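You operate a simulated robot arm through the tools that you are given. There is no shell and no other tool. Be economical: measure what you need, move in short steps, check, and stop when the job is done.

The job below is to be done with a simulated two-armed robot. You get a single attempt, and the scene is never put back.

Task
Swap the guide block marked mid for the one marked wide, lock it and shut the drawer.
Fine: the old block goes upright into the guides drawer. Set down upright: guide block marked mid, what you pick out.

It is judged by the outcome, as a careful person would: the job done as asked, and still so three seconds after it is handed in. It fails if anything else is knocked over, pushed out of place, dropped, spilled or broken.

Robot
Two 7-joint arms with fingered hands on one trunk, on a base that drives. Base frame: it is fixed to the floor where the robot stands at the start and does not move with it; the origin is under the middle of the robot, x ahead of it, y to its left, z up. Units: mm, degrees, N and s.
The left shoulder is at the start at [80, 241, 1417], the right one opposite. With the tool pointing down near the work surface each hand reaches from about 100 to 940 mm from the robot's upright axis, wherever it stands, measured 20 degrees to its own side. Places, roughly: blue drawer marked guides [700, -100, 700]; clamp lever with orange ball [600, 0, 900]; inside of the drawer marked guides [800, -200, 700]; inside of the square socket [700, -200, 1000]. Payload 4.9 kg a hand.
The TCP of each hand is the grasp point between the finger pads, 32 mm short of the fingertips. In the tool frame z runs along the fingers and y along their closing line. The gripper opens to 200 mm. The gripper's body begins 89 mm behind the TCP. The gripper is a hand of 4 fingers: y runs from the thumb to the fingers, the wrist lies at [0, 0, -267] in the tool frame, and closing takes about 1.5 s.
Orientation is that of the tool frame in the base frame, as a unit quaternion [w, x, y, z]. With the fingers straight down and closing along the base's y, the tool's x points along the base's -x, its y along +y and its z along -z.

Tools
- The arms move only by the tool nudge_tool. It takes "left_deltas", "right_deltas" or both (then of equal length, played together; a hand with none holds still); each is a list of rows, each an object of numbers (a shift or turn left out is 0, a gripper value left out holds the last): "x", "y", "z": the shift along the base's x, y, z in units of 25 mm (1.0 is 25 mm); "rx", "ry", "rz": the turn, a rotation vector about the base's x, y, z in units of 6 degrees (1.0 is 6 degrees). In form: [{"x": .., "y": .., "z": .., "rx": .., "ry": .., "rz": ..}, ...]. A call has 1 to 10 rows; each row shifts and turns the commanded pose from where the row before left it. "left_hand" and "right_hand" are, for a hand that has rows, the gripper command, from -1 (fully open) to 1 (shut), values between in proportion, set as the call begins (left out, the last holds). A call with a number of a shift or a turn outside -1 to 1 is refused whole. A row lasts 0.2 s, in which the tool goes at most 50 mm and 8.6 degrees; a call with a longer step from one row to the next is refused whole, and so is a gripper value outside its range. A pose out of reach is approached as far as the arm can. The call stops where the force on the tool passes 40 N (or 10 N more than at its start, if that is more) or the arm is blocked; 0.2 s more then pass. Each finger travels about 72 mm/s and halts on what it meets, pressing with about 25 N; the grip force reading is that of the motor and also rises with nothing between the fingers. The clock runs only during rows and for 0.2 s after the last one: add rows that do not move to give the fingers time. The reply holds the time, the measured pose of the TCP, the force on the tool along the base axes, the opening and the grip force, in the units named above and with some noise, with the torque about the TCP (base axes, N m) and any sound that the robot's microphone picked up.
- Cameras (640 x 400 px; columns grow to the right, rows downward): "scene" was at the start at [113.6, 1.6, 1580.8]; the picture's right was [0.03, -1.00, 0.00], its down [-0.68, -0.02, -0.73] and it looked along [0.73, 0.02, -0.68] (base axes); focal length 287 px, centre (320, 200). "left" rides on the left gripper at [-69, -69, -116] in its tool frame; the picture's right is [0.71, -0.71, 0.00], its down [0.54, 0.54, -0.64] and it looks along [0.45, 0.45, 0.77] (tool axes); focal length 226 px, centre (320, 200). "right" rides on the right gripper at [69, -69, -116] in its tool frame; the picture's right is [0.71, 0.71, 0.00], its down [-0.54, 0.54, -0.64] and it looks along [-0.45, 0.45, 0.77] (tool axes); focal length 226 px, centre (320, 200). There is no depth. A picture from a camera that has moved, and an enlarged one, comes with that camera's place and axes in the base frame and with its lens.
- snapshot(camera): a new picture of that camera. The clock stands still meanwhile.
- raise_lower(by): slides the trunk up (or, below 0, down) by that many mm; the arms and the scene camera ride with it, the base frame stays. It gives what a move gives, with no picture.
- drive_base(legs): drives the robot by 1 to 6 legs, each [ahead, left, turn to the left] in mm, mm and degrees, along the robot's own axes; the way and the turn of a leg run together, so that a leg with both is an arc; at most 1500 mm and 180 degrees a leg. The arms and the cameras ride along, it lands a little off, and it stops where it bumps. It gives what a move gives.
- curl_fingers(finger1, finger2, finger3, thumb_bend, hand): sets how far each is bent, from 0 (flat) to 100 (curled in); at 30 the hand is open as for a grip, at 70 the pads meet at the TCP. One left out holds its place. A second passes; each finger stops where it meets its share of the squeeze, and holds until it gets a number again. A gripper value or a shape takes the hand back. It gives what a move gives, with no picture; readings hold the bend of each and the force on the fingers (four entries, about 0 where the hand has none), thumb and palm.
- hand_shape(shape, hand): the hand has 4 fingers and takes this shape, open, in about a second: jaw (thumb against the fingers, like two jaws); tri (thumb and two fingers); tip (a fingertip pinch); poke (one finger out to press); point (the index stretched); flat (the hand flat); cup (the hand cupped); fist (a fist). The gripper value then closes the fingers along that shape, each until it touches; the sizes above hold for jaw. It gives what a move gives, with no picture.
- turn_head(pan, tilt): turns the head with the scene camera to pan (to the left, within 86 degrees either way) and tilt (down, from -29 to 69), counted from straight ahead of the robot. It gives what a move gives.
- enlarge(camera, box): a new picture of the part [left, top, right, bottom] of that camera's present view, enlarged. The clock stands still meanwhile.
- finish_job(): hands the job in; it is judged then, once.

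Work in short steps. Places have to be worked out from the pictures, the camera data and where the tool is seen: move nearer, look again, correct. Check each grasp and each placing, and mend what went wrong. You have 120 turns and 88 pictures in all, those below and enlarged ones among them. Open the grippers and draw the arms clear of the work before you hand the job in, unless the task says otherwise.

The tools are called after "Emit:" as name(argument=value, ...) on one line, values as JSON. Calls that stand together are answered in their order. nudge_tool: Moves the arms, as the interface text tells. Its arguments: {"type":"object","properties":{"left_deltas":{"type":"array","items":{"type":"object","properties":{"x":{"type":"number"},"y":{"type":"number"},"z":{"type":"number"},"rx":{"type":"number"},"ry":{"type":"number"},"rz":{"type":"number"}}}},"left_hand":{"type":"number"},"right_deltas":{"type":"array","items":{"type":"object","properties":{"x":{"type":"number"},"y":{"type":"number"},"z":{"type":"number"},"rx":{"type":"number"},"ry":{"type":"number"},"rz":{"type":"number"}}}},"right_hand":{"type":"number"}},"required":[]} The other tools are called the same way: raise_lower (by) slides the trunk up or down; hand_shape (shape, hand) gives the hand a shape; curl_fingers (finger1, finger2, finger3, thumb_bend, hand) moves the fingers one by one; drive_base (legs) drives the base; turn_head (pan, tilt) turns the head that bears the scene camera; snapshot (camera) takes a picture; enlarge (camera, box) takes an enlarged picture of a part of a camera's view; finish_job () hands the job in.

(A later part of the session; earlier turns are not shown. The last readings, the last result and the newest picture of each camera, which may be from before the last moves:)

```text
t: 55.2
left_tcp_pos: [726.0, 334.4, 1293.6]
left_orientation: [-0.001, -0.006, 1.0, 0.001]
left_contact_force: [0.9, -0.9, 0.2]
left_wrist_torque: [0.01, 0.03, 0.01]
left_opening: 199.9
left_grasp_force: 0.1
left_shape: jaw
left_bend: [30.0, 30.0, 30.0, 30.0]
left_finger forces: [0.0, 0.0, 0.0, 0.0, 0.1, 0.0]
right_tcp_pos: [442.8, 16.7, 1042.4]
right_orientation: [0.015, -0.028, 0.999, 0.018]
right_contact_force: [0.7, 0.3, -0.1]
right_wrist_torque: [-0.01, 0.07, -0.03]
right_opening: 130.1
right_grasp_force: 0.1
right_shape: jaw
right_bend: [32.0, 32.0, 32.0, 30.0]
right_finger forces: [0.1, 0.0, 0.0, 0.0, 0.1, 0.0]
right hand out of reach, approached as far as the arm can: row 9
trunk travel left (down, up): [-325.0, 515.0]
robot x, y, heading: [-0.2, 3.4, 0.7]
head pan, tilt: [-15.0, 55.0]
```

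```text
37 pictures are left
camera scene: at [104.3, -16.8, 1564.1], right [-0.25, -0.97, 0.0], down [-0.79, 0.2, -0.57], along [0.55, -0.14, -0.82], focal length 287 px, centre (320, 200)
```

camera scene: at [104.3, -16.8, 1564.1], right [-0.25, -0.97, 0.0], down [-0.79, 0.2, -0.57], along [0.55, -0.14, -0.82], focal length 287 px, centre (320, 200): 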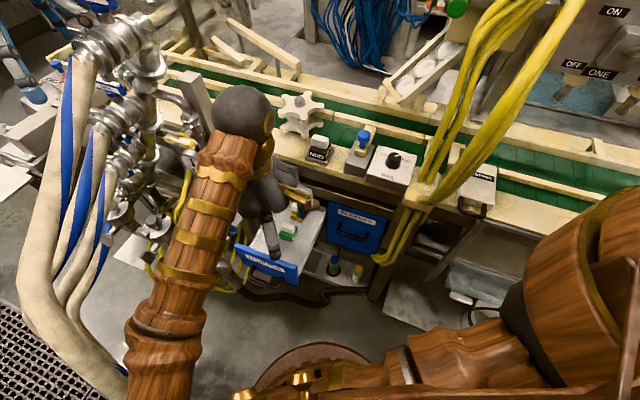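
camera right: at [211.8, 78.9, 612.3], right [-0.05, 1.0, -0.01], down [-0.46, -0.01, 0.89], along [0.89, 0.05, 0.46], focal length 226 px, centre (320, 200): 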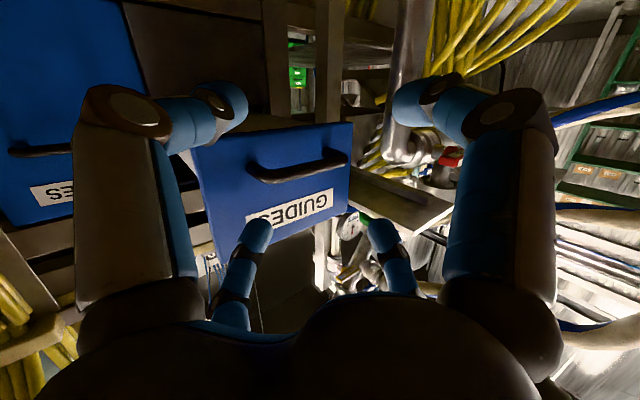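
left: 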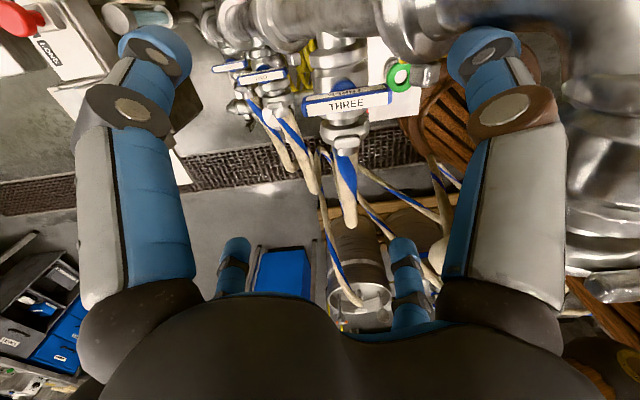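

The hand points down again. I turn it to the table's yaw and move above the MID block.

Emit:
nudge_tool(right_deltas=[{"z": 1, "rz": -0.7}, {"z": 1, "rz": -0.7}, {"z": 1, "rz": -0.7}, {"z": 1, "rz": -0.7, "x": 0.5, "y": -0.4}, {"x": 0.9, "y": -0.7, "rz": -0.7}, {"x": 0.9, "y": -0.7, "rz": -0.7}, {"x": 0.9, "y": -0.7, "rz": -0.7}, {"x": 0.9, "y": -0.7, "rz": -0.7}, {"x": 0.9, "y": -0.7, "rz": -0.7}, {"x": 0.9, "y": -0.7}])

Emit:
snapshot(camera="right")

```text
t: 57.4
left_tcp_pos: [723.0, 337.2, 1293.5]
left_orientation: [-0.001, -0.007, 1.0, 0.001]
left_contact_force: [0.5, 1.0, 0.0]
left_wrist_torque: [0.03, -0.04, 0.04]
left_opening: 199.7
left_grasp_force: 0.1
left_shape: jaw
left_bend: [30.0, 30.0, 30.0, 30.0]
left_finger forces: [0.1, 0.1, 0.0, 0.0, 0.1, 0.1]
right_tcp_pos: [556.6, -68.4, 1032.9]
right_orientation: [0.018, 0.299, 0.954, 0.017]
right_contact_force: [0.4, 0.0, 0.2]
right_wrist_torque: [0.01, 0.0, 0.01]
right_opening: 130.3
right_grasp_force: 0.0
right_shape: jaw
right_bend: [32.0, 32.0, 32.0, 30.0]
right_finger forces: [0.0, 0.0, 0.0, 0.0, 0.0, 0.0]
right hand out of reach, approached as far as the arm can: row 1, 2, 3, 4, 9, 10
trunk travel left (down, up): [-325.0, 515.0]
robot x, y, heading: [2.6, 1.8, 0.7]
head pan, tilt: [-15.0, 55.0]
```

```text
36 pictures are left
camera right: at [456.4, -88.8, 1144.5], right [-0.18, 0.98, 0.01], down [0.73, 0.12, 0.68], along [0.66, 0.13, -0.74], focal length 226 px, centre (320, 200)
```

right: 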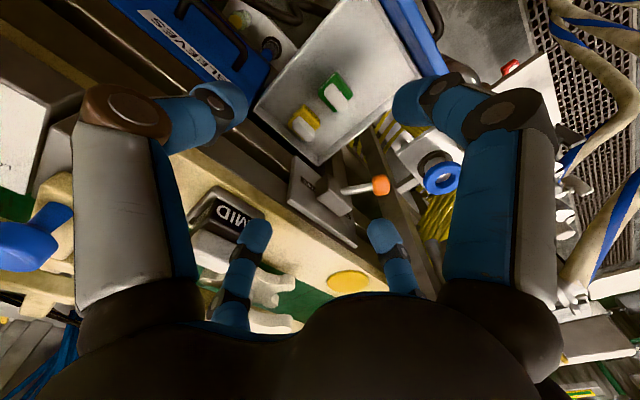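

The arm is near a limit here, so I raise the trunk 120 mm to gain height.

Emit:
raise_lower(by=120)

Emit:
nudge_tool(right_deltas=[{"x": 0.6, "y": -0.6}, {"x": 0.6, "y": -0.6}, {"x": 0.6, "y": -0.6}, {"x": 0.6, "y": -0.6}, {"x": 0.6, "y": -0.6}])

Emit:
snapshot(camera="right")

Emit:
snapshot(camera="scene")

```text
t: 58.9
left_tcp_pos: [725.0, 335.8, 1414.0]
left_orientation: [0.0, -0.007, 1.0, 0.001]
left_contact_force: [0.5, 0.5, -0.2]
left_wrist_torque: [0.0, 0.01, 0.0]
left_opening: 199.8
left_grasp_force: 0.1
left_shape: jaw
left_bend: [30.0, 30.0, 30.0, 30.0]
left_finger forces: [0.0, 0.0, 0.0, 0.0, 0.0, 0.1]
right_tcp_pos: [557.7, -68.3, 1153.6]
right_orientation: [0.017, 0.298, 0.954, 0.018]
right_contact_force: [0.3, 1.4, -0.3]
right_wrist_torque: [-0.03, 0.0, -0.03]
right_opening: 130.3
right_grasp_force: 0.1
right_shape: jaw
right_bend: [32.0, 32.0, 32.0, 30.0]
right_finger forces: [0.1, 0.0, 0.0, 0.0, 0.0, 0.0]
trunk travel left (down, up): [-445.0, 395.0]
robot x, y, heading: [1.1, 4.4, 0.6]
head pan, tilt: [-15.0, 55.0]
```

```text
t: 60.1
left_tcp_pos: [726.2, 334.8, 1414.6]
left_orientation: [0.0, -0.007, 1.0, 0.001]
left_contact_force: [0.1, -0.1, 0.1]
left_wrist_torque: [0.0, 0.01, -0.01]
left_opening: 200.1
left_grasp_force: 0.1
left_shape: jaw
left_bend: [30.0, 30.0, 30.0, 30.0]
left_finger forces: [0.1, 0.1, 0.0, 0.1, 0.0, 0.1]
right_tcp_pos: [558.6, -88.9, 1118.7]
right_orientation: [0.019, 0.297, 0.954, 0.017]
right_contact_force: [-0.3, 0.1, -0.2]
right_wrist_torque: [0.0, 0.02, -0.01]
right_opening: 130.2
right_grasp_force: 0.1
right_shape: jaw
right_bend: [32.0, 32.0, 32.0, 30.0]
right_finger forces: [0.0, 0.0, 0.0, 0.0, 0.1, 0.0]
right hand out of reach, approached as far as the arm can: row 1, 2, 3, 4, 5
trunk travel left (down, up): [-445.0, 395.0]
robot x, y, heading: [-0.3, -0.2, 0.8]
head pan, tilt: [-15.0, 55.0]
```

```text
35 pictures are left
camera right: at [458.7, -108.5, 1229.7], right [-0.18, 0.98, 0.01], down [0.72, 0.12, 0.68], along [0.67, 0.13, -0.73], focal length 226 px, centre (320, 200)
```

right: 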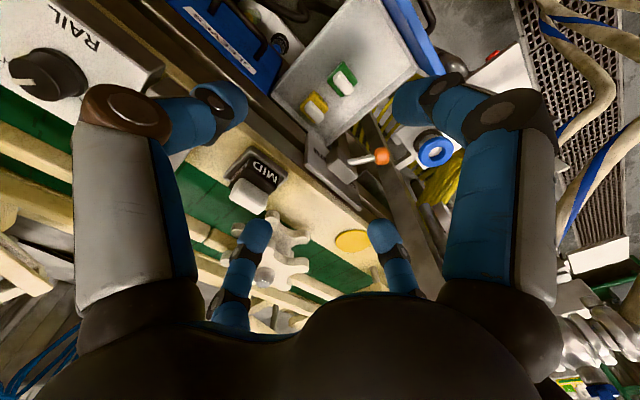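

```text
34 pictures are left
camera scene: at [102.1, -16.3, 1684.3], right [-0.25, -0.97, 0.0], down [-0.79, 0.2, -0.57], along [0.56, -0.14, -0.82], focal length 287 px, centre (320, 200)
```

scene: 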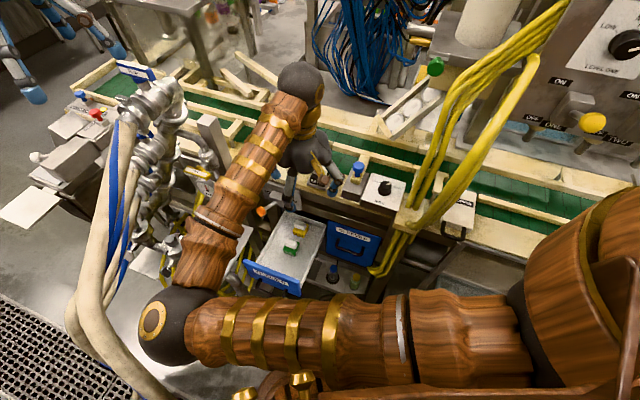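

The arm is stuck short of its commanded place. I command it up and right toward the starting posture, which reached well.

Emit:
nudge_tool(right_deltas=[{"x": -0.3, "y": -0.3, "z": 0.8, "rz": 0.5}, {"x": -0.3, "y": -0.3, "z": 0.8, "rz": 0.5}, {"x": -0.3, "y": -0.3, "z": 0.8, "rz": 0.5}, {"x": -0.3, "y": -0.3, "z": 0.8, "rz": 0.5}, {"x": -0.3, "y": -0.3, "z": 0.8, "rz": 0.5}, {"x": -0.3, "y": -0.3, "z": 0.8, "rz": 0.5}])

```text
t: 61.5
left_tcp_pos: [725.0, 336.2, 1414.3]
left_orientation: [0.0, -0.007, 1.0, 0.001]
left_contact_force: [1.3, -0.2, 0.3]
left_wrist_torque: [-0.03, 0.0, 0.05]
left_opening: 199.9
left_grasp_force: 0.1
left_shape: jaw
left_bend: [30.0, 30.0, 30.0, 30.0]
left_finger forces: [0.0, 0.0, 0.0, 0.0, 0.0, 0.0]
right_tcp_pos: [503.6, -121.6, 1160.8]
right_orientation: [0.017, 0.144, 0.989, 0.016]
right_contact_force: [0.6, 0.4, -0.5]
right_wrist_torque: [-0.01, -0.01, 0.04]
right_opening: 130.3
right_grasp_force: 0.0
right_shape: jaw
right_bend: [32.0, 32.0, 32.0, 30.0]
right_finger forces: [0.0, 0.0, 0.0, 0.0, 0.1, 0.0]
right hand out of reach, approached as far as the arm can: row 1, 2, 3, 4, 5, 6
trunk travel left (down, up): [-445.0, 395.0]
robot x, y, heading: [0.9, 3.1, 0.9]
head pan, tilt: [-15.0, 55.0]
```

Perhaps only the height was the limit. I command back down to about z=1075 over the block.

Emit:
nudge_tool(right_deltas=[{"x": 0.2, "y": 0.2, "z": -1, "rz": -0.4}, {"x": 0.2, "y": 0.2, "z": -1, "rz": -0.4}, {"x": 0.2, "y": 0.2, "z": -1, "rz": -0.4}, {"x": 0.2, "y": 0.2, "z": -1, "rz": -0.4}, {"x": 0.2, "y": 0.2, "z": -1, "rz": -0.4}, {"x": 0.2, "y": 0.2, "z": -1, "rz": -0.4}, {"x": 0.2, "y": 0.2, "z": -1, "rz": -0.4}, {"x": 0.2, "y": 0.2, "z": -0.5, "rz": -0.4}])

```text
t: 63.3
left_tcp_pos: [726.1, 335.2, 1413.7]
left_orientation: [0.0, -0.008, 1.0, 0.0]
left_contact_force: [0.3, 0.3, -0.3]
left_wrist_torque: [-0.01, 0.02, -0.01]
left_opening: 200.2
left_grasp_force: 0.1
left_shape: jaw
left_bend: [30.0, 30.0, 30.0, 30.0]
left_finger forces: [0.1, 0.0, 0.1, 0.1, 0.0, 0.0]
right_tcp_pos: [543.5, -79.9, 972.5]
right_orientation: [0.017, 0.307, 0.951, 0.018]
right_contact_force: [0.1, 0.1, 0.6]
right_wrist_torque: [0.02, 0.0, 0.01]
right_opening: 130.0
right_grasp_force: 0.0
right_shape: jaw
right_bend: [32.0, 32.0, 32.0, 30.0]
right_finger forces: [0.0, 0.0, 0.0, 0.0, 0.0, 0.0]
trunk travel left (down, up): [-445.0, 395.0]
robot x, y, heading: [1.6, 6.6, 0.7]
head pan, tilt: [-15.0, 55.0]
```

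The command starts anew from the measured pose each call, so it reached this. I go up a bit, then toward the block, watching for reach.

Emit:
nudge_tool(right_deltas=[{"z": 1}, {"z": 1}, {"z": 1}, {"x": 0.8, "y": -0.6}, {"x": 0.8, "y": -0.6}, {"x": 0.8, "y": -0.6}])

```text
t: 64.7
left_tcp_pos: [723.4, 336.7, 1414.8]
left_orientation: [0.001, -0.008, 1.0, 0.001]
left_contact_force: [0.1, -0.1, 0.6]
left_wrist_torque: [0.01, -0.02, -0.01]
left_opening: 200.0
left_grasp_force: 0.1
left_shape: jaw
left_bend: [30.0, 30.0, 30.0, 30.0]
left_finger forces: [0.0, 0.0, 0.0, 0.0, 0.1, 0.0]
right_tcp_pos: [570.5, -97.8, 1048.5]
right_orientation: [0.017, 0.307, 0.951, 0.018]
right_contact_force: [0.3, -1.0, 0.8]
right_wrist_torque: [0.03, -0.02, -0.02]
right_opening: 130.3
right_grasp_force: 0.0
right_shape: jaw
right_bend: [32.0, 32.0, 32.0, 30.0]
right_finger forces: [0.0, 0.0, 0.0, 0.0, 0.0, 0.0]
right hand out of reach, approached as far as the arm can: row 5, 6
trunk travel left (down, up): [-445.0, 395.0]
robot x, y, heading: [1.8, 2.0, 0.9]
head pan, tilt: [-15.0, 55.0]
```

Reach grows when the hand is lower relative to the trunk, so I raise the trunk another 200 mm and bring the hand down again.

Emit:
raise_lower(by=200)

Emit:
nudge_tool(right_deltas=[{"z": -1}, {"z": -1}, {"z": -1}, {"z": -1}, {"z": -1}, {"z": -1}, {"z": -0.7}, {"x": 0.8, "y": -0.6}, {"x": 0.8, "y": -0.6}, {"x": 0.8, "y": -0.6}])

```text
t: 66.8
left_tcp_pos: [725.4, 335.7, 1614.6]
left_orientation: [0.0, -0.007, 1.0, 0.001]
left_contact_force: [-0.9, 0.5, 0.6]
left_wrist_torque: [-0.01, 0.0, -0.02]
left_opening: 199.9
left_grasp_force: 0.1
left_shape: jaw
left_bend: [30.0, 30.0, 30.0, 30.0]
left_finger forces: [0.0, 0.1, 0.1, 0.1, 0.0, 0.1]
right_tcp_pos: [571.4, -99.5, 1247.6]
right_orientation: [0.017, 0.308, 0.951, 0.018]
right_contact_force: [-0.4, 0.3, -0.1]
right_wrist_torque: [0.0, 0.0, -0.02]
right_opening: 130.0
right_grasp_force: 0.0
right_shape: jaw
right_bend: [32.0, 32.0, 32.0, 30.0]
right_finger forces: [0.0, 0.0, 0.0, 0.0, 0.0, 0.0]
trunk travel left (down, up): [-645.0, 195.0]
robot x, y, heading: [-5.7, 0.2, 0.7]
head pan, tilt: [-15.0, 55.0]
```

```text
t: 69.0
left_tcp_pos: [724.2, 336.7, 1615.2]
left_orientation: [0.001, -0.008, 1.0, 0.002]
left_contact_force: [-0.9, -0.5, 0.4]
left_wrist_torque: [0.01, -0.05, 0.02]
left_opening: 199.7
left_grasp_force: 0.0
left_shape: jaw
left_bend: [30.0, 30.0, 30.0, 30.0]
left_finger forces: [0.0, 0.1, 0.0, 0.0, 0.0, 0.0]
right_tcp_pos: [593.0, -114.0, 1078.0]
right_orientation: [0.018, 0.307, 0.951, 0.017]
right_contact_force: [0.5, 0.4, 0.2]
right_wrist_torque: [-0.03, -0.02, 0.04]
right_opening: 130.0
right_grasp_force: 0.0
right_shape: jaw
right_bend: [32.0, 32.0, 32.0, 30.0]
right_finger forces: [0.0, 0.1, 0.0, 0.0, 0.0, 0.1]
right hand out of reach, approached as far as the arm can: row 9, 10
trunk travel left (down, up): [-645.0, 195.0]
robot x, y, heading: [0.2, 2.5, 0.5]
head pan, tilt: [-15.0, 55.0]
```

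The reach ends about 90 mm short, so I'd drive the base a little ahead and right. First I look around for clearance.

Emit:
turn_head(pan=-5, tilt=66)

Emit:
snapshot(camera="scene")

```text
t: 69.8
left_tcp_pos: [723.4, 336.0, 1614.5]
left_orientation: [0.0, -0.007, 1.0, 0.001]
left_contact_force: [-0.2, -0.4, -0.9]
left_wrist_torque: [-0.02, -0.07, 0.01]
left_opening: 199.9
left_grasp_force: 0.0
left_shape: jaw
left_bend: [30.0, 30.0, 30.0, 30.0]
left_finger forces: [0.1, 0.1, 0.0, 0.0, 0.0, 0.0]
right_tcp_pos: [592.5, -113.9, 1079.6]
right_orientation: [0.017, 0.306, 0.952, 0.017]
right_contact_force: [0.2, -0.4, 0.9]
right_wrist_torque: [0.02, 0.0, 0.01]
right_opening: 129.9
right_grasp_force: 0.0
right_shape: jaw
right_bend: [32.0, 32.0, 32.0, 30.0]
right_finger forces: [0.0, 0.0, 0.0, 0.1, 0.1, 0.0]
trunk travel left (down, up): [-645.0, 195.0]
robot x, y, heading: [0.8, 1.1, 0.7]
head pan, tilt: [-5.0, 66.0]
```

```text
33 pictures are left
camera scene: at [90.8, -2.5, 1871.7], right [-0.08, -1.0, 0.0], down [-0.91, 0.07, -0.41], along [0.41, -0.03, -0.91], focal length 287 px, centre (320, 200)
```

scene: 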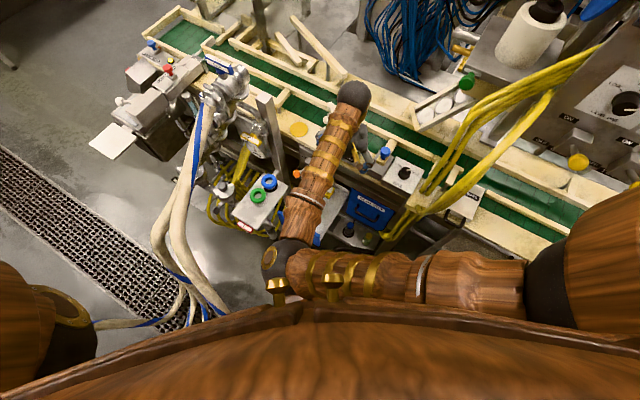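

The surroundings are free. I drive 75 mm ahead and 50 mm right.

Emit:
drive_base(legs=[[75, -50, 0]])

Emit:
snapshot(camera="right")

```text
t: 70.9
left_tcp_pos: [786.8, 295.9, 1617.5]
left_orientation: [0.003, -0.01, 1.0, -0.002]
left_contact_force: [-0.9, 1.8, -1.1]
left_wrist_torque: [-0.08, -0.17, -0.04]
left_opening: 200.4
left_grasp_force: 0.1
left_shape: jaw
left_bend: [30.0, 30.0, 30.0, 30.0]
left_finger forces: [0.0, 0.0, 0.0, 0.0, 0.0, 0.0]
right_tcp_pos: [662.0, -156.0, 1084.2]
right_orientation: [0.021, 0.305, 0.952, 0.016]
right_contact_force: [-0.4, 0.3, 0.3]
right_wrist_torque: [-0.1, -0.05, -0.03]
right_opening: 129.9
right_grasp_force: 0.0
right_shape: jaw
right_bend: [32.0, 32.0, 32.0, 30.0]
right_finger forces: [0.0, 0.1, 0.0, 0.1, 0.1, 0.1]
trunk travel left (down, up): [-645.0, 195.0]
robot x, y, heading: [76.1, -44.7, 1.0]
head pan, tilt: [-5.0, 66.0]
```

```text
32 pictures are left
camera right: at [559.9, -174.7, 1194.8], right [-0.16, 0.99, 0.01], down [0.72, 0.11, 0.68], along [0.67, 0.12, -0.73], focal length 226 px, centre (320, 200)
```

right: 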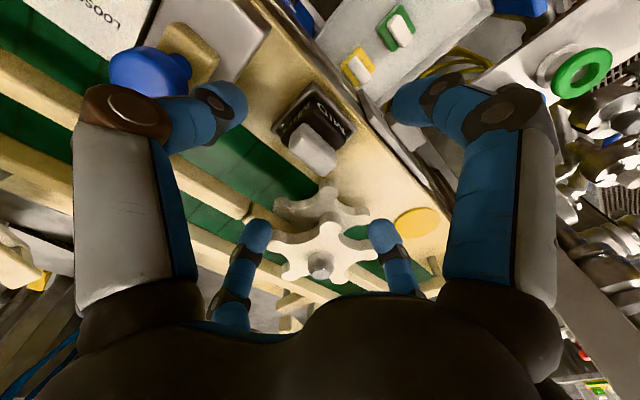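

The block's white grip is centred at about (671, -160, 1005). I enlarge to check its yaw against the hand.

Emit:
enlarge(camera="right", box=[230, 60, 410, 220])

```text
2.50 times, centred on (320, 140) of right
camera zoom: at [559.9, -174.7, 1194.8], right [-0.16, 0.99, 0.01], down [0.72, 0.11, 0.68], along [0.67, 0.12, -0.73], focal length 565 px, centre (320, 350)
```

zoom: 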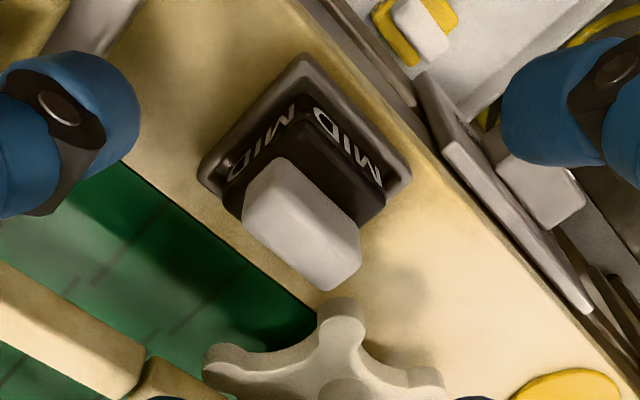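

The hand's yaw fits the grip (46 x 28 mm). I narrow the opening to about 105 mm and descend around the grip.

Emit:
nudge_tool(right_deltas=[{"x": 0.22, "y": -0.1}, {"x": 0.22, "y": -0.1}, {}, {"z": -0.7}, {"z": -0.7}, {"z": -0.6}], right_hand=-0.05)

Emit:
snapshot(camera="right")

```text
t: 72.3
left_tcp_pos: [796.2, 292.3, 1615.2]
left_orientation: [0.001, -0.01, 1.0, 0.001]
left_contact_force: [-0.4, 1.0, -0.2]
left_wrist_torque: [-0.03, -0.01, -0.02]
left_opening: 200.1
left_grasp_force: 0.0
left_shape: jaw
left_bend: [30.0, 30.0, 30.0, 30.0]
left_finger forces: [0.0, 0.0, 0.0, 0.1, 0.1, 0.0]
right_tcp_pos: [668.9, -161.2, 1029.6]
right_orientation: [0.018, 0.305, 0.952, 0.017]
right_contact_force: [-0.1, 0.3, -0.1]
right_wrist_torque: [-0.04, 0.02, 0.0]
right_opening: 105.3
right_grasp_force: 0.0
right_shape: jaw
right_bend: [37.0, 37.0, 37.0, 35.0]
right_finger forces: [0.0, 0.0, 0.0, 0.1, 0.1, 0.0]
right hand out of reach, approached as far as the arm can: row 1, 2
trunk travel left (down, up): [-645.0, 195.0]
robot x, y, heading: [77.2, -47.0, 1.0]
head pan, tilt: [-5.0, 66.0]
```

```text
30 pictures are left
camera right: at [568.0, -179.0, 1140.7], right [-0.17, 0.99, 0.02], down [0.73, 0.11, 0.68], along [0.67, 0.12, -0.73], focal length 226 px, centre (320, 200)
```

right: 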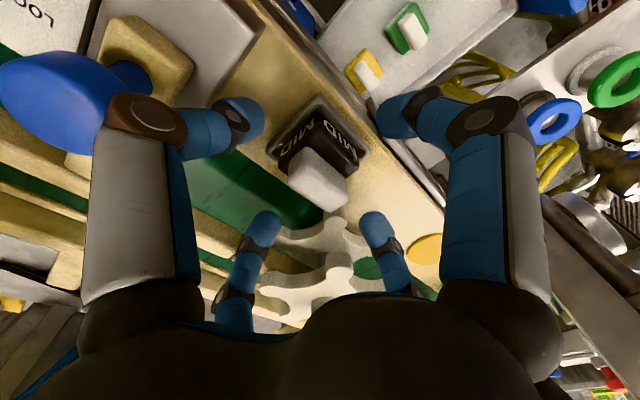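

The grip is centred under the TCP. I go down 16 mm and close.

Emit:
nudge_tool(right_deltas=[{"z": -0.35, "y": -0.04}, {"z": -0.3}])

Emit:
nudge_tool(right_deltas=[{}, {}, {}, {}, {}, {}, {}], right_hand=1)

Emit:
snapshot(camera="right")

```text
t: 72.9
left_tcp_pos: [797.9, 291.4, 1615.2]
left_orientation: [0.0, -0.009, 1.0, 0.0]
left_contact_force: [-0.9, -0.4, -0.5]
left_wrist_torque: [0.01, 0.01, 0.03]
left_opening: 200.0
left_grasp_force: 0.1
left_shape: jaw
left_bend: [30.0, 30.0, 30.0, 30.0]
left_finger forces: [0.1, 0.0, 0.1, 0.0, 0.0, 0.0]
right_tcp_pos: [670.4, -160.3, 1012.9]
right_orientation: [0.017, 0.304, 0.952, 0.017]
right_contact_force: [0.7, 5.3, 1.7]
right_wrist_torque: [-0.27, 0.12, -0.17]
right_opening: 104.4
right_grasp_force: 0.0
right_shape: jaw
right_bend: [37.0, 37.0, 37.0, 35.0]
right_finger forces: [0.0, 0.1, 0.0, 0.0, 4.9, 0.0]
trunk travel left (down, up): [-645.0, 195.0]
robot x, y, heading: [75.3, -46.5, 1.0]
head pan, tilt: [-5.0, 66.0]
```

```text
t: 74.5
left_tcp_pos: [797.6, 291.8, 1614.9]
left_orientation: [0.001, -0.009, 1.0, 0.001]
left_contact_force: [0.1, 0.6, -0.5]
left_wrist_torque: [0.04, -0.02, 0.02]
left_opening: 200.0
left_grasp_force: 0.1
left_shape: jaw
left_bend: [30.0, 30.0, 30.0, 30.0]
left_finger forces: [0.1, 0.0, 0.1, 0.1, 0.0, 0.0]
right_tcp_pos: [670.5, -161.1, 1014.1]
right_orientation: [0.018, 0.304, 0.952, 0.018]
right_contact_force: [11.0, 5.7, 26.1]
right_wrist_torque: [0.12, -0.27, 0.11]
right_opening: 48.5
right_grasp_force: 24.5
right_shape: jaw
right_bend: [56.0, 58.0, 56.0, 45.0]
right_finger forces: [33.1, 30.4, 34.5, 0.1, 13.0, 0.1]
trunk travel left (down, up): [-645.0, 195.0]
robot x, y, heading: [76.6, -48.1, 1.0]
head pan, tilt: [-5.0, 66.0]
```

```text
29 pictures are left
camera right: at [569.6, -180.2, 1124.9], right [-0.17, 0.99, 0.01], down [0.73, 0.11, 0.68], along [0.67, 0.12, -0.73], focal length 226 px, centre (320, 200)
```

right: 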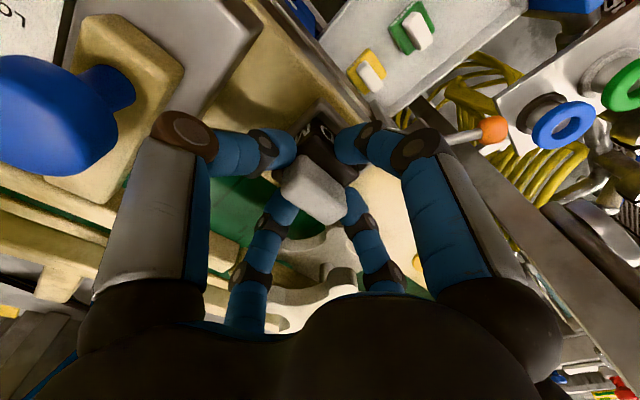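

Four fingers hold the grip. I lift gently to test whether the block is free.

Emit:
nudge_tool(right_deltas=[{"z": 0.3}, {"z": 0.3}, {"z": 0.4}, {"z": 0.5}, {"z": 0.7}, {"z": 0.8}])

Emit:
snapshot(camera="right")

```text
t: 75.9
left_tcp_pos: [796.9, 289.7, 1614.6]
left_orientation: [0.0, -0.01, 1.0, 0.001]
left_contact_force: [-0.2, 0.5, -0.8]
left_wrist_torque: [0.01, 0.0, -0.02]
left_opening: 199.8
left_grasp_force: 0.0
left_shape: jaw
left_bend: [30.0, 30.0, 30.0, 30.0]
left_finger forces: [0.0, 0.0, 0.0, 0.1, 0.0, 0.0]
right_tcp_pos: [669.2, -161.5, 1086.9]
right_orientation: [0.018, 0.306, 0.952, 0.017]
right_contact_force: [-1.1, 0.7, -0.5]
right_wrist_torque: [0.01, -0.01, 0.01]
right_opening: 46.6
right_grasp_force: 25.3
right_shape: jaw
right_bend: [57.0, 59.0, 57.0, 46.0]
right_finger forces: [29.6, 25.3, 29.8, 0.1, 17.6, 0.0]
trunk travel left (down, up): [-645.0, 195.0]
robot x, y, heading: [77.2, -46.2, 0.7]
head pan, tilt: [-5.0, 66.0]
```

```text
28 pictures are left
camera right: at [568.6, -180.6, 1198.7], right [-0.16, 0.99, 0.01], down [0.73, 0.11, 0.68], along [0.67, 0.12, -0.74], focal length 226 px, centre (320, 200)
```

right: 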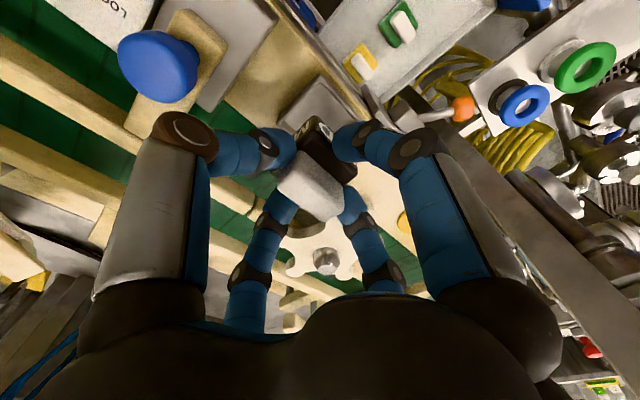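

MID is out. The block seated with TCP at (670.5, -161, 1014), which I note for later. I carry it over to the free front part of the drawer.

Emit:
nudge_tool(right_deltas=[{"x": -0.8, "y": 0.6}, {"x": -0.8, "y": 0.6}, {"x": -0.8, "y": 0.6}, {"x": -0.8, "y": 0.65}, {"x": -0.8, "y": 0.65}, {"x": -0.8, "y": 0.65}, {"x": -0.8, "y": 0.7}, {"x": -0.8, "y": 0.7}, {"x": -0.8, "y": 0.7}, {"x": -0.8, "y": 0.7}])

Emit:
snapshot(camera="right")

Emit:
snapshot(camera="scene")

```text
t: 78.1
left_tcp_pos: [808.3, 295.9, 1611.2]
left_orientation: [-0.003, -0.009, 1.0, -0.001]
left_contact_force: [0.4, -0.2, 0.6]
left_wrist_torque: [0.06, -0.05, 0.0]
left_opening: 199.8
left_grasp_force: 0.0
left_shape: jaw
left_bend: [30.0, 30.0, 30.0, 30.0]
left_finger forces: [0.0, 0.1, 0.0, 0.0, 0.0, 0.0]
right_tcp_pos: [483.5, -2.9, 1085.2]
right_orientation: [0.014, 0.32, 0.947, 0.014]
right_contact_force: [-1.1, 0.3, -0.2]
right_wrist_torque: [0.05, -0.02, -0.02]
right_opening: 46.7
right_grasp_force: 25.0
right_shape: jaw
right_bend: [57.0, 59.0, 57.0, 46.0]
right_finger forces: [29.6, 25.2, 29.9, 0.0, 17.4, 0.0]
trunk travel left (down, up): [-645.0, 195.0]
robot x, y, heading: [79.4, -48.0, 1.2]
head pan, tilt: [-5.0, 66.0]
```

```text
27 pictures are left
camera right: at [383.3, -18.3, 1196.0], right [-0.13, 0.99, 0.01], down [0.74, 0.09, 0.67], along [0.66, 0.1, -0.74], focal length 226 px, centre (320, 200)
```

right: 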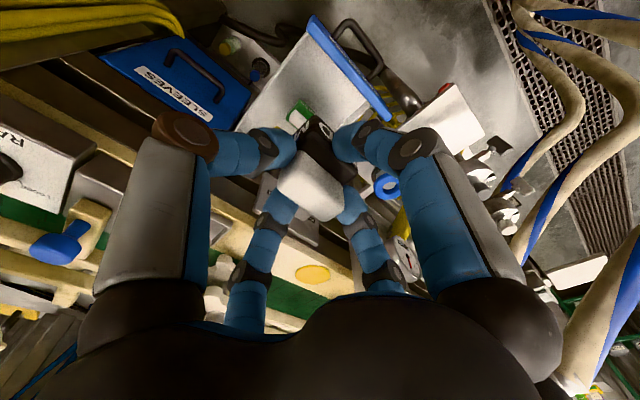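

```text
26 pictures are left
camera scene: at [177.0, -44.1, 1872.1], right [-0.07, -1.0, 0.0], down [-0.91, 0.06, -0.4], along [0.4, -0.03, -0.92], focal length 287 px, centre (320, 200)
```

scene: 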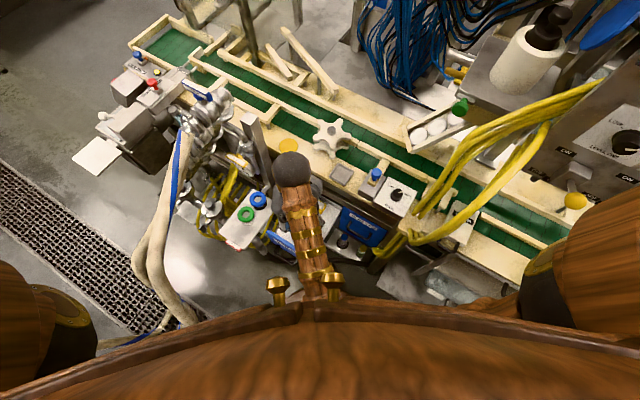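

The geometry of the drawer's depth is still unclear. I lower the trunk 200 mm, moving slightly right, and look at the drawer from nearer.

Emit:
nudge_tool(right_deltas=[{"x": -0.6, "y": -0.8}, {"x": -0.6, "y": -0.8}])

Emit:
raise_lower(by=-200)

Emit:
enlarge(camera="right", box=[200, 0, 500, 200])

Emit:
snapshot(camera="scene")

```text
t: 78.8
left_tcp_pos: [808.1, 291.1, 1607.4]
left_orientation: [-0.003, -0.009, 1.0, 0.001]
left_contact_force: [0.0, -0.2, 0.6]
left_wrist_torque: [0.01, 0.01, -0.01]
left_opening: 199.9
left_grasp_force: 0.0
left_shape: jaw
left_bend: [30.0, 30.0, 30.0, 30.0]
left_finger forces: [0.0, 0.0, 0.0, 0.1, 0.1, 0.0]
right_tcp_pos: [483.3, -89.8, 1084.0]
right_orientation: [0.018, 0.382, 0.924, 0.012]
right_contact_force: [0.6, -0.5, -1.0]
right_wrist_torque: [-0.03, 0.02, -0.06]
right_opening: 46.6
right_grasp_force: 25.4
right_shape: jaw
right_bend: [57.0, 59.0, 57.0, 46.0]
right_finger forces: [29.6, 25.3, 29.8, 0.0, 17.5, 0.0]
trunk travel left (down, up): [-645.0, 195.0]
robot x, y, heading: [78.0, -44.6, 0.9]
head pan, tilt: [-5.0, 66.0]
stopped in row 2 (right hand): the arm was blocked; the commanded pose is now the measured one
```

```text
t: 81.0
left_tcp_pos: [808.7, 290.7, 1409.2]
left_orientation: [-0.003, -0.009, 1.0, 0.001]
left_contact_force: [0.4, -0.1, 0.3]
left_wrist_torque: [0.03, 0.02, -0.03]
left_opening: 199.8
left_grasp_force: 0.1
left_shape: jaw
left_bend: [30.0, 30.0, 30.0, 30.0]
left_finger forces: [0.0, 0.0, 0.0, 0.1, 0.0, 0.0]
right_tcp_pos: [482.0, -89.3, 883.9]
right_orientation: [0.018, 0.38, 0.925, 0.012]
right_contact_force: [0.2, 0.2, -0.6]
right_wrist_torque: [0.0, -0.01, -0.02]
right_opening: 46.8
right_grasp_force: 24.9
right_shape: jaw
right_bend: [57.0, 59.0, 57.0, 45.0]
right_finger forces: [29.7, 25.1, 29.7, 0.1, 17.6, 0.0]
trunk travel left (down, up): [-445.0, 395.0]
robot x, y, heading: [76.9, -45.2, 0.7]
head pan, tilt: [-5.0, 66.0]
```

```text
2.00 times, centred on (350, 100) of right
camera zoom: at [380.9, -91.0, 995.8], right [0.0, 1.0, 0.01], down [0.74, 0.0, 0.67], along [0.67, 0.01, -0.74], focal length 452 px, centre (260, 400)
```

zoom: 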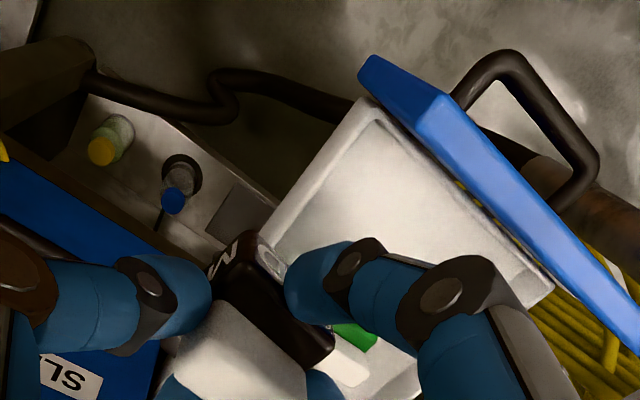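

```text
24 pictures are left
camera scene: at [177.3, -50.8, 1670.3], right [-0.07, -1.0, 0.0], down [-0.91, 0.07, -0.4], along [0.4, -0.03, -0.92], focal length 287 px, centre (320, 200)
```

scene: 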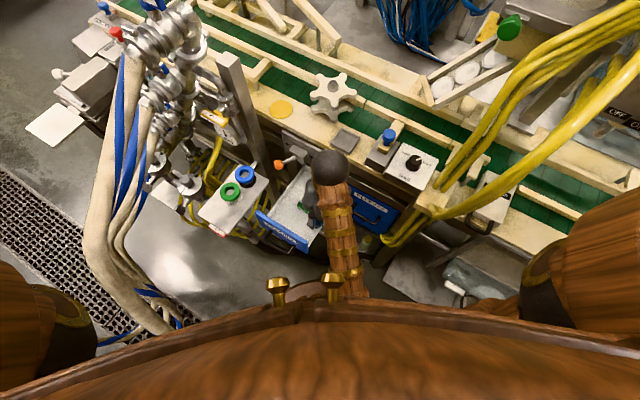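

The tray turns out to be shallow. I enlarge the scene view for the free floor and WIDE's place.

Emit:
enlarge(camera="scene", box=[240, 140, 360, 260])

```text
3.33 times, centred on (300, 200) of scene
camera zoom: at [177.3, -50.8, 1670.3], right [-0.07, -1.0, 0.0], down [-0.91, 0.07, -0.4], along [0.4, -0.03, -0.92], focal length 956 px, centre (387, 200)
```

zoom: 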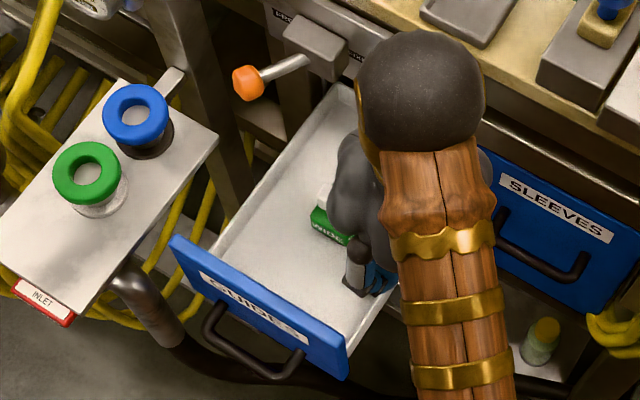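

The panel's top corners are at (551, 144) and (426, -30), and the lever ball really is at about (654, 48, 870). The front-left part of the tray is free, so I go above (542, 40) and restore the yaw.

Emit:
nudge_tool(right_deltas=[{"x": 0.4, "y": 0.86, "rz": 0.23}, {"x": 0.4, "y": 0.86, "rz": 0.23}, {"x": 0.4, "y": 0.86, "rz": 0.23}, {"x": 0.4, "y": 0.86, "rz": 0.23}, {"x": 0.4, "y": 0.86, "rz": 0.23}, {"x": 0.4, "y": 0.86, "rz": 0.23}])

Emit:
enlarge(camera="right", box=[160, 0, 480, 200])

```text
t: 82.4
left_tcp_pos: [797.4, 292.4, 1414.9]
left_orientation: [0.0, -0.01, 1.0, 0.0]
left_contact_force: [-0.5, 0.1, -0.3]
left_wrist_torque: [-0.04, 0.01, 0.01]
left_opening: 199.9
left_grasp_force: 0.0
left_shape: jaw
left_bend: [30.0, 30.0, 30.0, 30.0]
left_finger forces: [0.0, 0.0, 0.0, 0.0, 0.0, 0.0]
right_tcp_pos: [535.8, 42.5, 886.9]
right_orientation: [0.02, 0.311, 0.95, 0.015]
right_contact_force: [-0.2, 0.1, -0.4]
right_wrist_torque: [-0.01, -0.04, 0.03]
right_opening: 46.7
right_grasp_force: 24.6
right_shape: jaw
right_bend: [57.0, 59.0, 57.0, 45.0]
right_finger forces: [29.6, 25.0, 29.6, 0.1, 17.5, 0.1]
trunk travel left (down, up): [-445.0, 395.0]
robot x, y, heading: [75.0, -47.9, 0.7]
head pan, tilt: [-5.0, 66.0]
```

```text
2.00 times, centred on (320, 100) of right
camera zoom: at [434.7, 25.3, 998.1], right [-0.15, 0.99, 0.01], down [0.73, 0.11, 0.68], along [0.67, 0.11, -0.73], focal length 452 px, centre (320, 400)
```

zoom: 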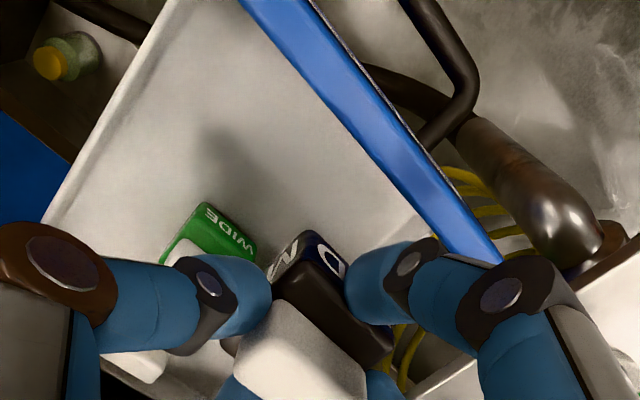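

The spot below is free, 13 mm from WIDE. I shift 8 mm left and descend.

Emit:
nudge_tool(right_deltas=[{"x": 0.2, "y": 0.24, "z": -0.5}, {"z": -0.8}, {"z": -0.8}, {"z": -0.6}])

Emit:
snapshot(camera="right")

```text
t: 83.4
left_tcp_pos: [797.8, 290.3, 1414.7]
left_orientation: [0.0, -0.009, 1.0, 0.001]
left_contact_force: [1.3, 0.4, -0.2]
left_wrist_torque: [-0.02, 0.03, 0.0]
left_opening: 199.9
left_grasp_force: 0.1
left_shape: jaw
left_bend: [30.0, 30.0, 30.0, 30.0]
left_finger forces: [0.1, 0.0, 0.1, 0.0, 0.1, 0.0]
right_tcp_pos: [539.5, 46.9, 818.6]
right_orientation: [0.02, 0.312, 0.95, 0.015]
right_contact_force: [-1.6, 0.1, -0.3]
right_wrist_torque: [-0.01, 0.01, 0.02]
right_opening: 46.9
right_grasp_force: 24.9
right_shape: jaw
right_bend: [57.0, 60.0, 57.0, 45.0]
right_finger forces: [29.5, 25.1, 29.6, 0.1, 17.6, 0.1]
trunk travel left (down, up): [-445.0, 395.0]
robot x, y, heading: [73.5, -47.2, 0.6]
head pan, tilt: [-5.0, 66.0]
```

```text
21 pictures are left
camera right: at [438.9, 30.1, 931.1], right [-0.15, 0.99, 0.01], down [0.73, 0.11, 0.68], along [0.67, 0.11, -0.73], focal length 226 px, centre (320, 200)
```

right: 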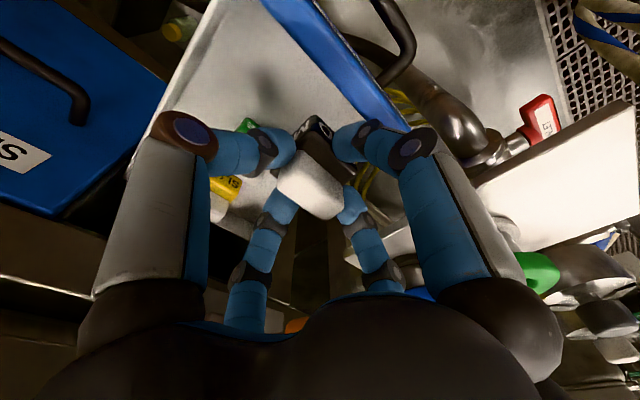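

Still in free air. I go down further in small steps, watching the vertical force.

Emit:
nudge_tool(right_deltas=[{"z": -0.3}, {"z": -0.3}, {"z": -0.3}, {"z": -0.3}, {"z": -0.2}])

```text
t: 84.6
left_tcp_pos: [798.0, 289.8, 1413.8]
left_orientation: [0.0, -0.009, 1.0, 0.001]
left_contact_force: [0.3, -0.7, 0.1]
left_wrist_torque: [-0.01, -0.01, -0.01]
left_opening: 200.1
left_grasp_force: 0.0
left_shape: jaw
left_bend: [30.0, 30.0, 30.0, 30.0]
left_finger forces: [0.0, 0.0, 0.0, 0.1, 0.0, 0.0]
right_tcp_pos: [540.5, 47.0, 786.2]
right_orientation: [0.019, 0.312, 0.95, 0.014]
right_contact_force: [0.2, -0.3, -0.2]
right_wrist_torque: [0.03, 0.06, 0.07]
right_opening: 46.5
right_grasp_force: 24.9
right_shape: jaw
right_bend: [57.0, 60.0, 57.0, 45.0]
right_finger forces: [31.0, 25.1, 29.6, 0.0, 17.7, 0.0]
trunk travel left (down, up): [-445.0, 395.0]
robot x, y, heading: [77.1, -47.8, 0.8]
head pan, tilt: [-5.0, 66.0]
```

No contact yet. I continue and then look.

Emit:
nudge_tool(right_deltas=[{"z": -0.2}, {"z": -0.2}, {"z": -0.2}, {"z": -0.2}])

Emit:
snapshot(camera="right")

```text
t: 85.6
left_tcp_pos: [798.0, 290.1, 1415.4]
left_orientation: [0.0, -0.009, 1.0, 0.001]
left_contact_force: [0.5, -0.1, 0.2]
left_wrist_torque: [0.0, -0.01, 0.05]
left_opening: 200.1
left_grasp_force: 0.1
left_shape: jaw
left_bend: [30.0, 30.0, 30.0, 30.0]
left_finger forces: [0.1, 0.0, 0.0, 0.0, 0.1, 0.0]
right_tcp_pos: [541.7, 46.6, 765.1]
right_orientation: [0.02, 0.311, 0.95, 0.016]
right_contact_force: [0.0, -0.7, -0.9]
right_wrist_torque: [0.04, 0.01, -0.01]
right_opening: 46.9
right_grasp_force: 24.9
right_shape: jaw
right_bend: [57.0, 60.0, 57.0, 45.0]
right_finger forces: [30.2, 25.1, 29.7, 0.1, 17.6, 0.0]
trunk travel left (down, up): [-445.0, 395.0]
robot x, y, heading: [79.1, -46.2, 1.0]
head pan, tilt: [-5.0, 66.0]
```

```text
20 pictures are left
camera right: at [440.4, 30.2, 875.7], right [-0.15, 0.99, 0.01], down [0.73, 0.1, 0.68], along [0.67, 0.11, -0.73], focal length 226 px, centre (320, 200)
```

right: 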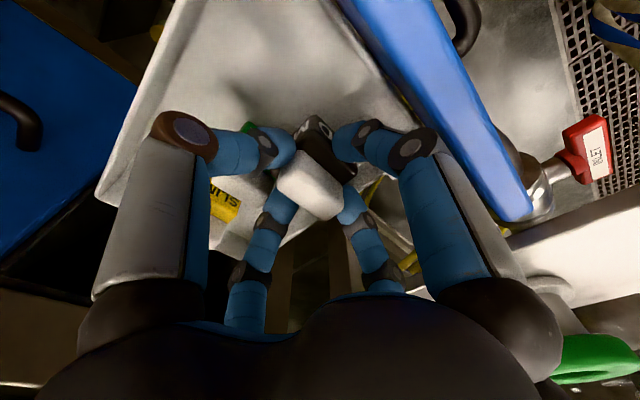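

MID is still above the tray, with room on all sides. Further down.

Emit:
nudge_tool(right_deltas=[{"z": -0.2}, {"z": -0.2}, {"z": -0.2}, {"z": -0.2}, {"z": -0.2}])

```text
t: 86.8
left_tcp_pos: [798.4, 289.5, 1414.3]
left_orientation: [0.0, -0.008, 1.0, 0.001]
left_contact_force: [0.7, -0.4, -1.0]
left_wrist_torque: [0.0, 0.0, -0.01]
left_opening: 199.9
left_grasp_force: 0.0
left_shape: jaw
left_bend: [30.0, 30.0, 30.0, 30.0]
left_finger forces: [0.0, 0.0, 0.0, 0.0, 0.0, 0.1]
right_tcp_pos: [540.7, 45.6, 738.5]
right_orientation: [0.019, 0.311, 0.95, 0.015]
right_contact_force: [1.7, -0.9, -1.3]
right_wrist_torque: [0.04, 0.03, 0.02]
right_opening: 46.7
right_grasp_force: 25.2
right_shape: jaw
right_bend: [57.0, 60.0, 57.0, 45.0]
right_finger forces: [30.8, 25.1, 29.7, 0.0, 17.7, 0.0]
trunk travel left (down, up): [-445.0, 395.0]
robot x, y, heading: [75.4, -47.0, 0.9]
head pan, tilt: [-5.0, 66.0]
```

Still no contact at z=738, so the floor is lower. I check the clearances before going on.

Emit:
enlarge(camera="right", box=[160, 0, 480, 220])

Emit:
enlarge(camera="scene", box=[220, 130, 360, 260])

```text
1.82 times, centred on (320, 110) of right
camera zoom: at [439.2, 29.0, 850.6], right [-0.15, 0.99, 0.01], down [0.73, 0.1, 0.68], along [0.67, 0.11, -0.73], focal length 411 px, centre (320, 364)
```

zoom: 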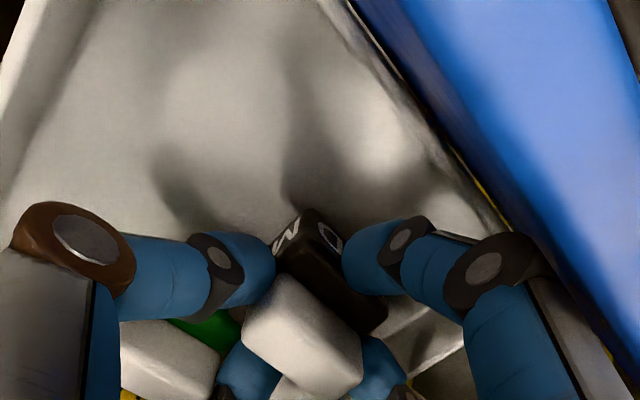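

```text
3.08 times, centred on (290, 195) of scene
camera zoom: at [165.8, -51.5, 1671.6], right [-0.07, -1.0, 0.0], down [-0.91, 0.07, -0.41], along [0.41, -0.03, -0.91], focal length 882 px, centre (412, 215)
```

zoom: 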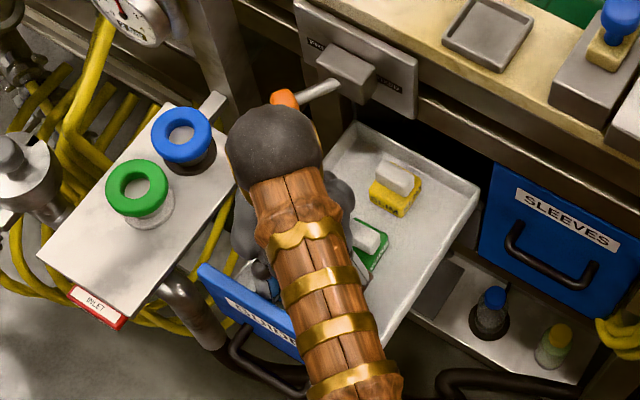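

The estimates of the floor differ (615 to 650). I continue down slowly, watching the finger and vertical forces.

Emit:
nudge_tool(right_deltas=[{"z": -0.2}, {"z": -0.2}, {"z": -0.2}])

Emit:
nudge_tool(right_deltas=[{"z": -0.2}, {"z": -0.2}])

```text
t: 87.5
left_tcp_pos: [795.3, 288.3, 1415.1]
left_orientation: [0.001, -0.01, 1.0, 0.001]
left_contact_force: [-0.3, -0.2, 0.2]
left_wrist_torque: [0.01, 0.01, 0.03]
left_opening: 200.0
left_grasp_force: 0.1
left_shape: jaw
left_bend: [30.0, 30.0, 30.0, 30.0]
left_finger forces: [0.0, 0.0, 0.0, 0.0, 0.0, 0.0]
right_tcp_pos: [540.5, 46.3, 730.6]
right_orientation: [0.023, 0.313, 0.949, 0.017]
right_contact_force: [-5.1, -3.8, 30.2]
right_wrist_torque: [-0.53, 0.74, 0.01]
right_opening: 48.3
right_grasp_force: 25.2
right_shape: jaw
right_bend: [57.0, 60.0, 57.0, 45.0]
right_finger forces: [35.0, 25.0, 31.1, 0.0, 30.4, 0.1]
trunk travel left (down, up): [-445.0, 395.0]
robot x, y, heading: [79.9, -46.5, 1.0]
head pan, tilt: [-5.0, 66.0]
stopped in row 3 (right hand): the force on the tool passed its limit at 46 N (the readings are from after the stop); the commanded pose is now the measured one
```

```text
t: 87.8
left_tcp_pos: [795.8, 287.7, 1415.4]
left_orientation: [0.001, -0.008, 1.0, 0.001]
left_contact_force: [1.0, -1.2, 0.0]
left_wrist_torque: [-0.01, 0.0, 0.0]
left_opening: 200.0
left_grasp_force: 0.1
left_shape: jaw
left_bend: [30.0, 30.0, 30.0, 30.0]
left_finger forces: [0.1, 0.1, 0.0, 0.1, 0.0, 0.0]
right_tcp_pos: [542.9, 46.6, 730.9]
right_orientation: [0.023, 0.312, 0.95, 0.018]
right_contact_force: [-4.2, -3.8, 24.5]
right_wrist_torque: [-0.45, 0.69, -0.01]
right_opening: 49.1
right_grasp_force: 25.2
right_shape: jaw
right_bend: [57.0, 60.0, 57.0, 44.0]
right_finger forces: [35.7, 23.9, 30.7, 0.1, 27.7, 0.0]
trunk travel left (down, up): [-445.0, 395.0]
robot x, y, heading: [75.1, -46.9, 0.6]
head pan, tilt: [-5.0, 66.0]
stopped in row 1 (right hand): the force on the tool passed its limit at 49 N (the readings are from after the stop); the commanded pose is now the measured one
```

Contact at TCP z=731 with the force from below at the block's right edge. I look before releasing.

Emit:
enlarge(camera="right", box=[200, 40, 440, 230])

```text
2.11 times, centred on (320, 135) of right
camera zoom: at [439.6, 30.0, 840.7], right [-0.15, 0.99, 0.01], down [0.72, 0.1, 0.69], along [0.68, 0.11, -0.73], focal length 476 px, centre (320, 337)
```

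zoom: 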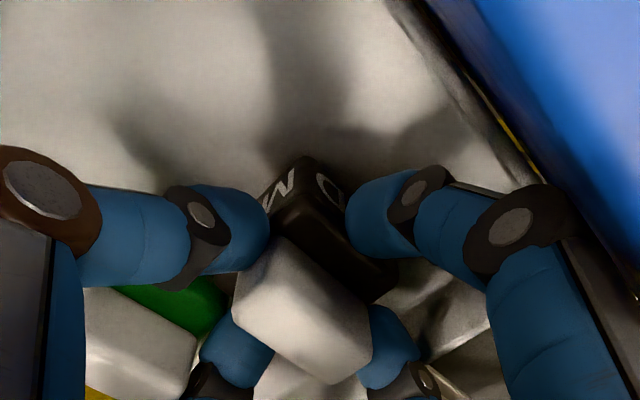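

MID stands on the tray floor. I open the fingers a little to release it.

Emit:
nudge_tool(right_deltas=[{}, {}, {}, {}], right_hand=0.2)

Emit:
enlarge(camera="right", box=[180, 20, 460, 240])

```text
t: 88.8
left_tcp_pos: [800.5, 285.9, 1412.8]
left_orientation: [0.0, -0.008, 1.0, 0.002]
left_contact_force: [-0.5, -0.2, -0.6]
left_wrist_torque: [0.0, -0.01, 0.03]
left_opening: 199.9
left_grasp_force: 0.1
left_shape: jaw
left_bend: [30.0, 30.0, 30.0, 30.0]
left_finger forces: [0.0, 0.0, 0.0, 0.1, 0.0, 0.1]
right_tcp_pos: [545.3, 42.5, 727.9]
right_orientation: [0.022, 0.314, 0.949, 0.016]
right_contact_force: [19.1, -24.4, -6.6]
right_wrist_torque: [0.32, 0.06, 0.36]
right_opening: 74.8
right_grasp_force: 0.0
right_shape: jaw
right_bend: [83.0, 45.0, 43.0, 41.0]
right_finger forces: [29.8, 5.1, 0.1, 0.0, 0.0, 0.1]
trunk travel left (down, up): [-445.0, 395.0]
robot x, y, heading: [74.7, -46.9, 0.7]
head pan, tilt: [-5.0, 66.0]
```

```text
1.82 times, centred on (320, 130) of right
camera zoom: at [443.1, 26.7, 838.0], right [-0.15, 0.99, 0.01], down [0.72, 0.1, 0.68], along [0.68, 0.11, -0.73], focal length 411 px, centre (320, 327)
```

zoom: 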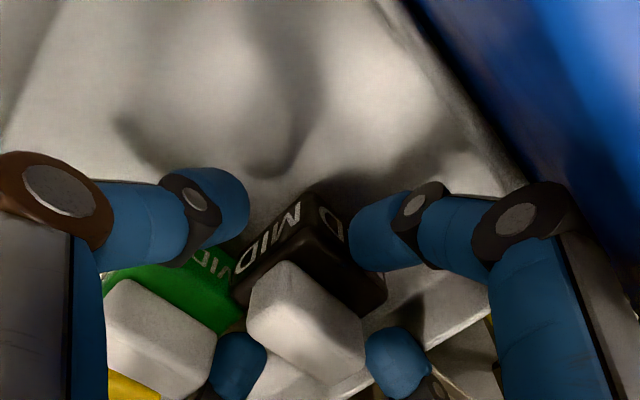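

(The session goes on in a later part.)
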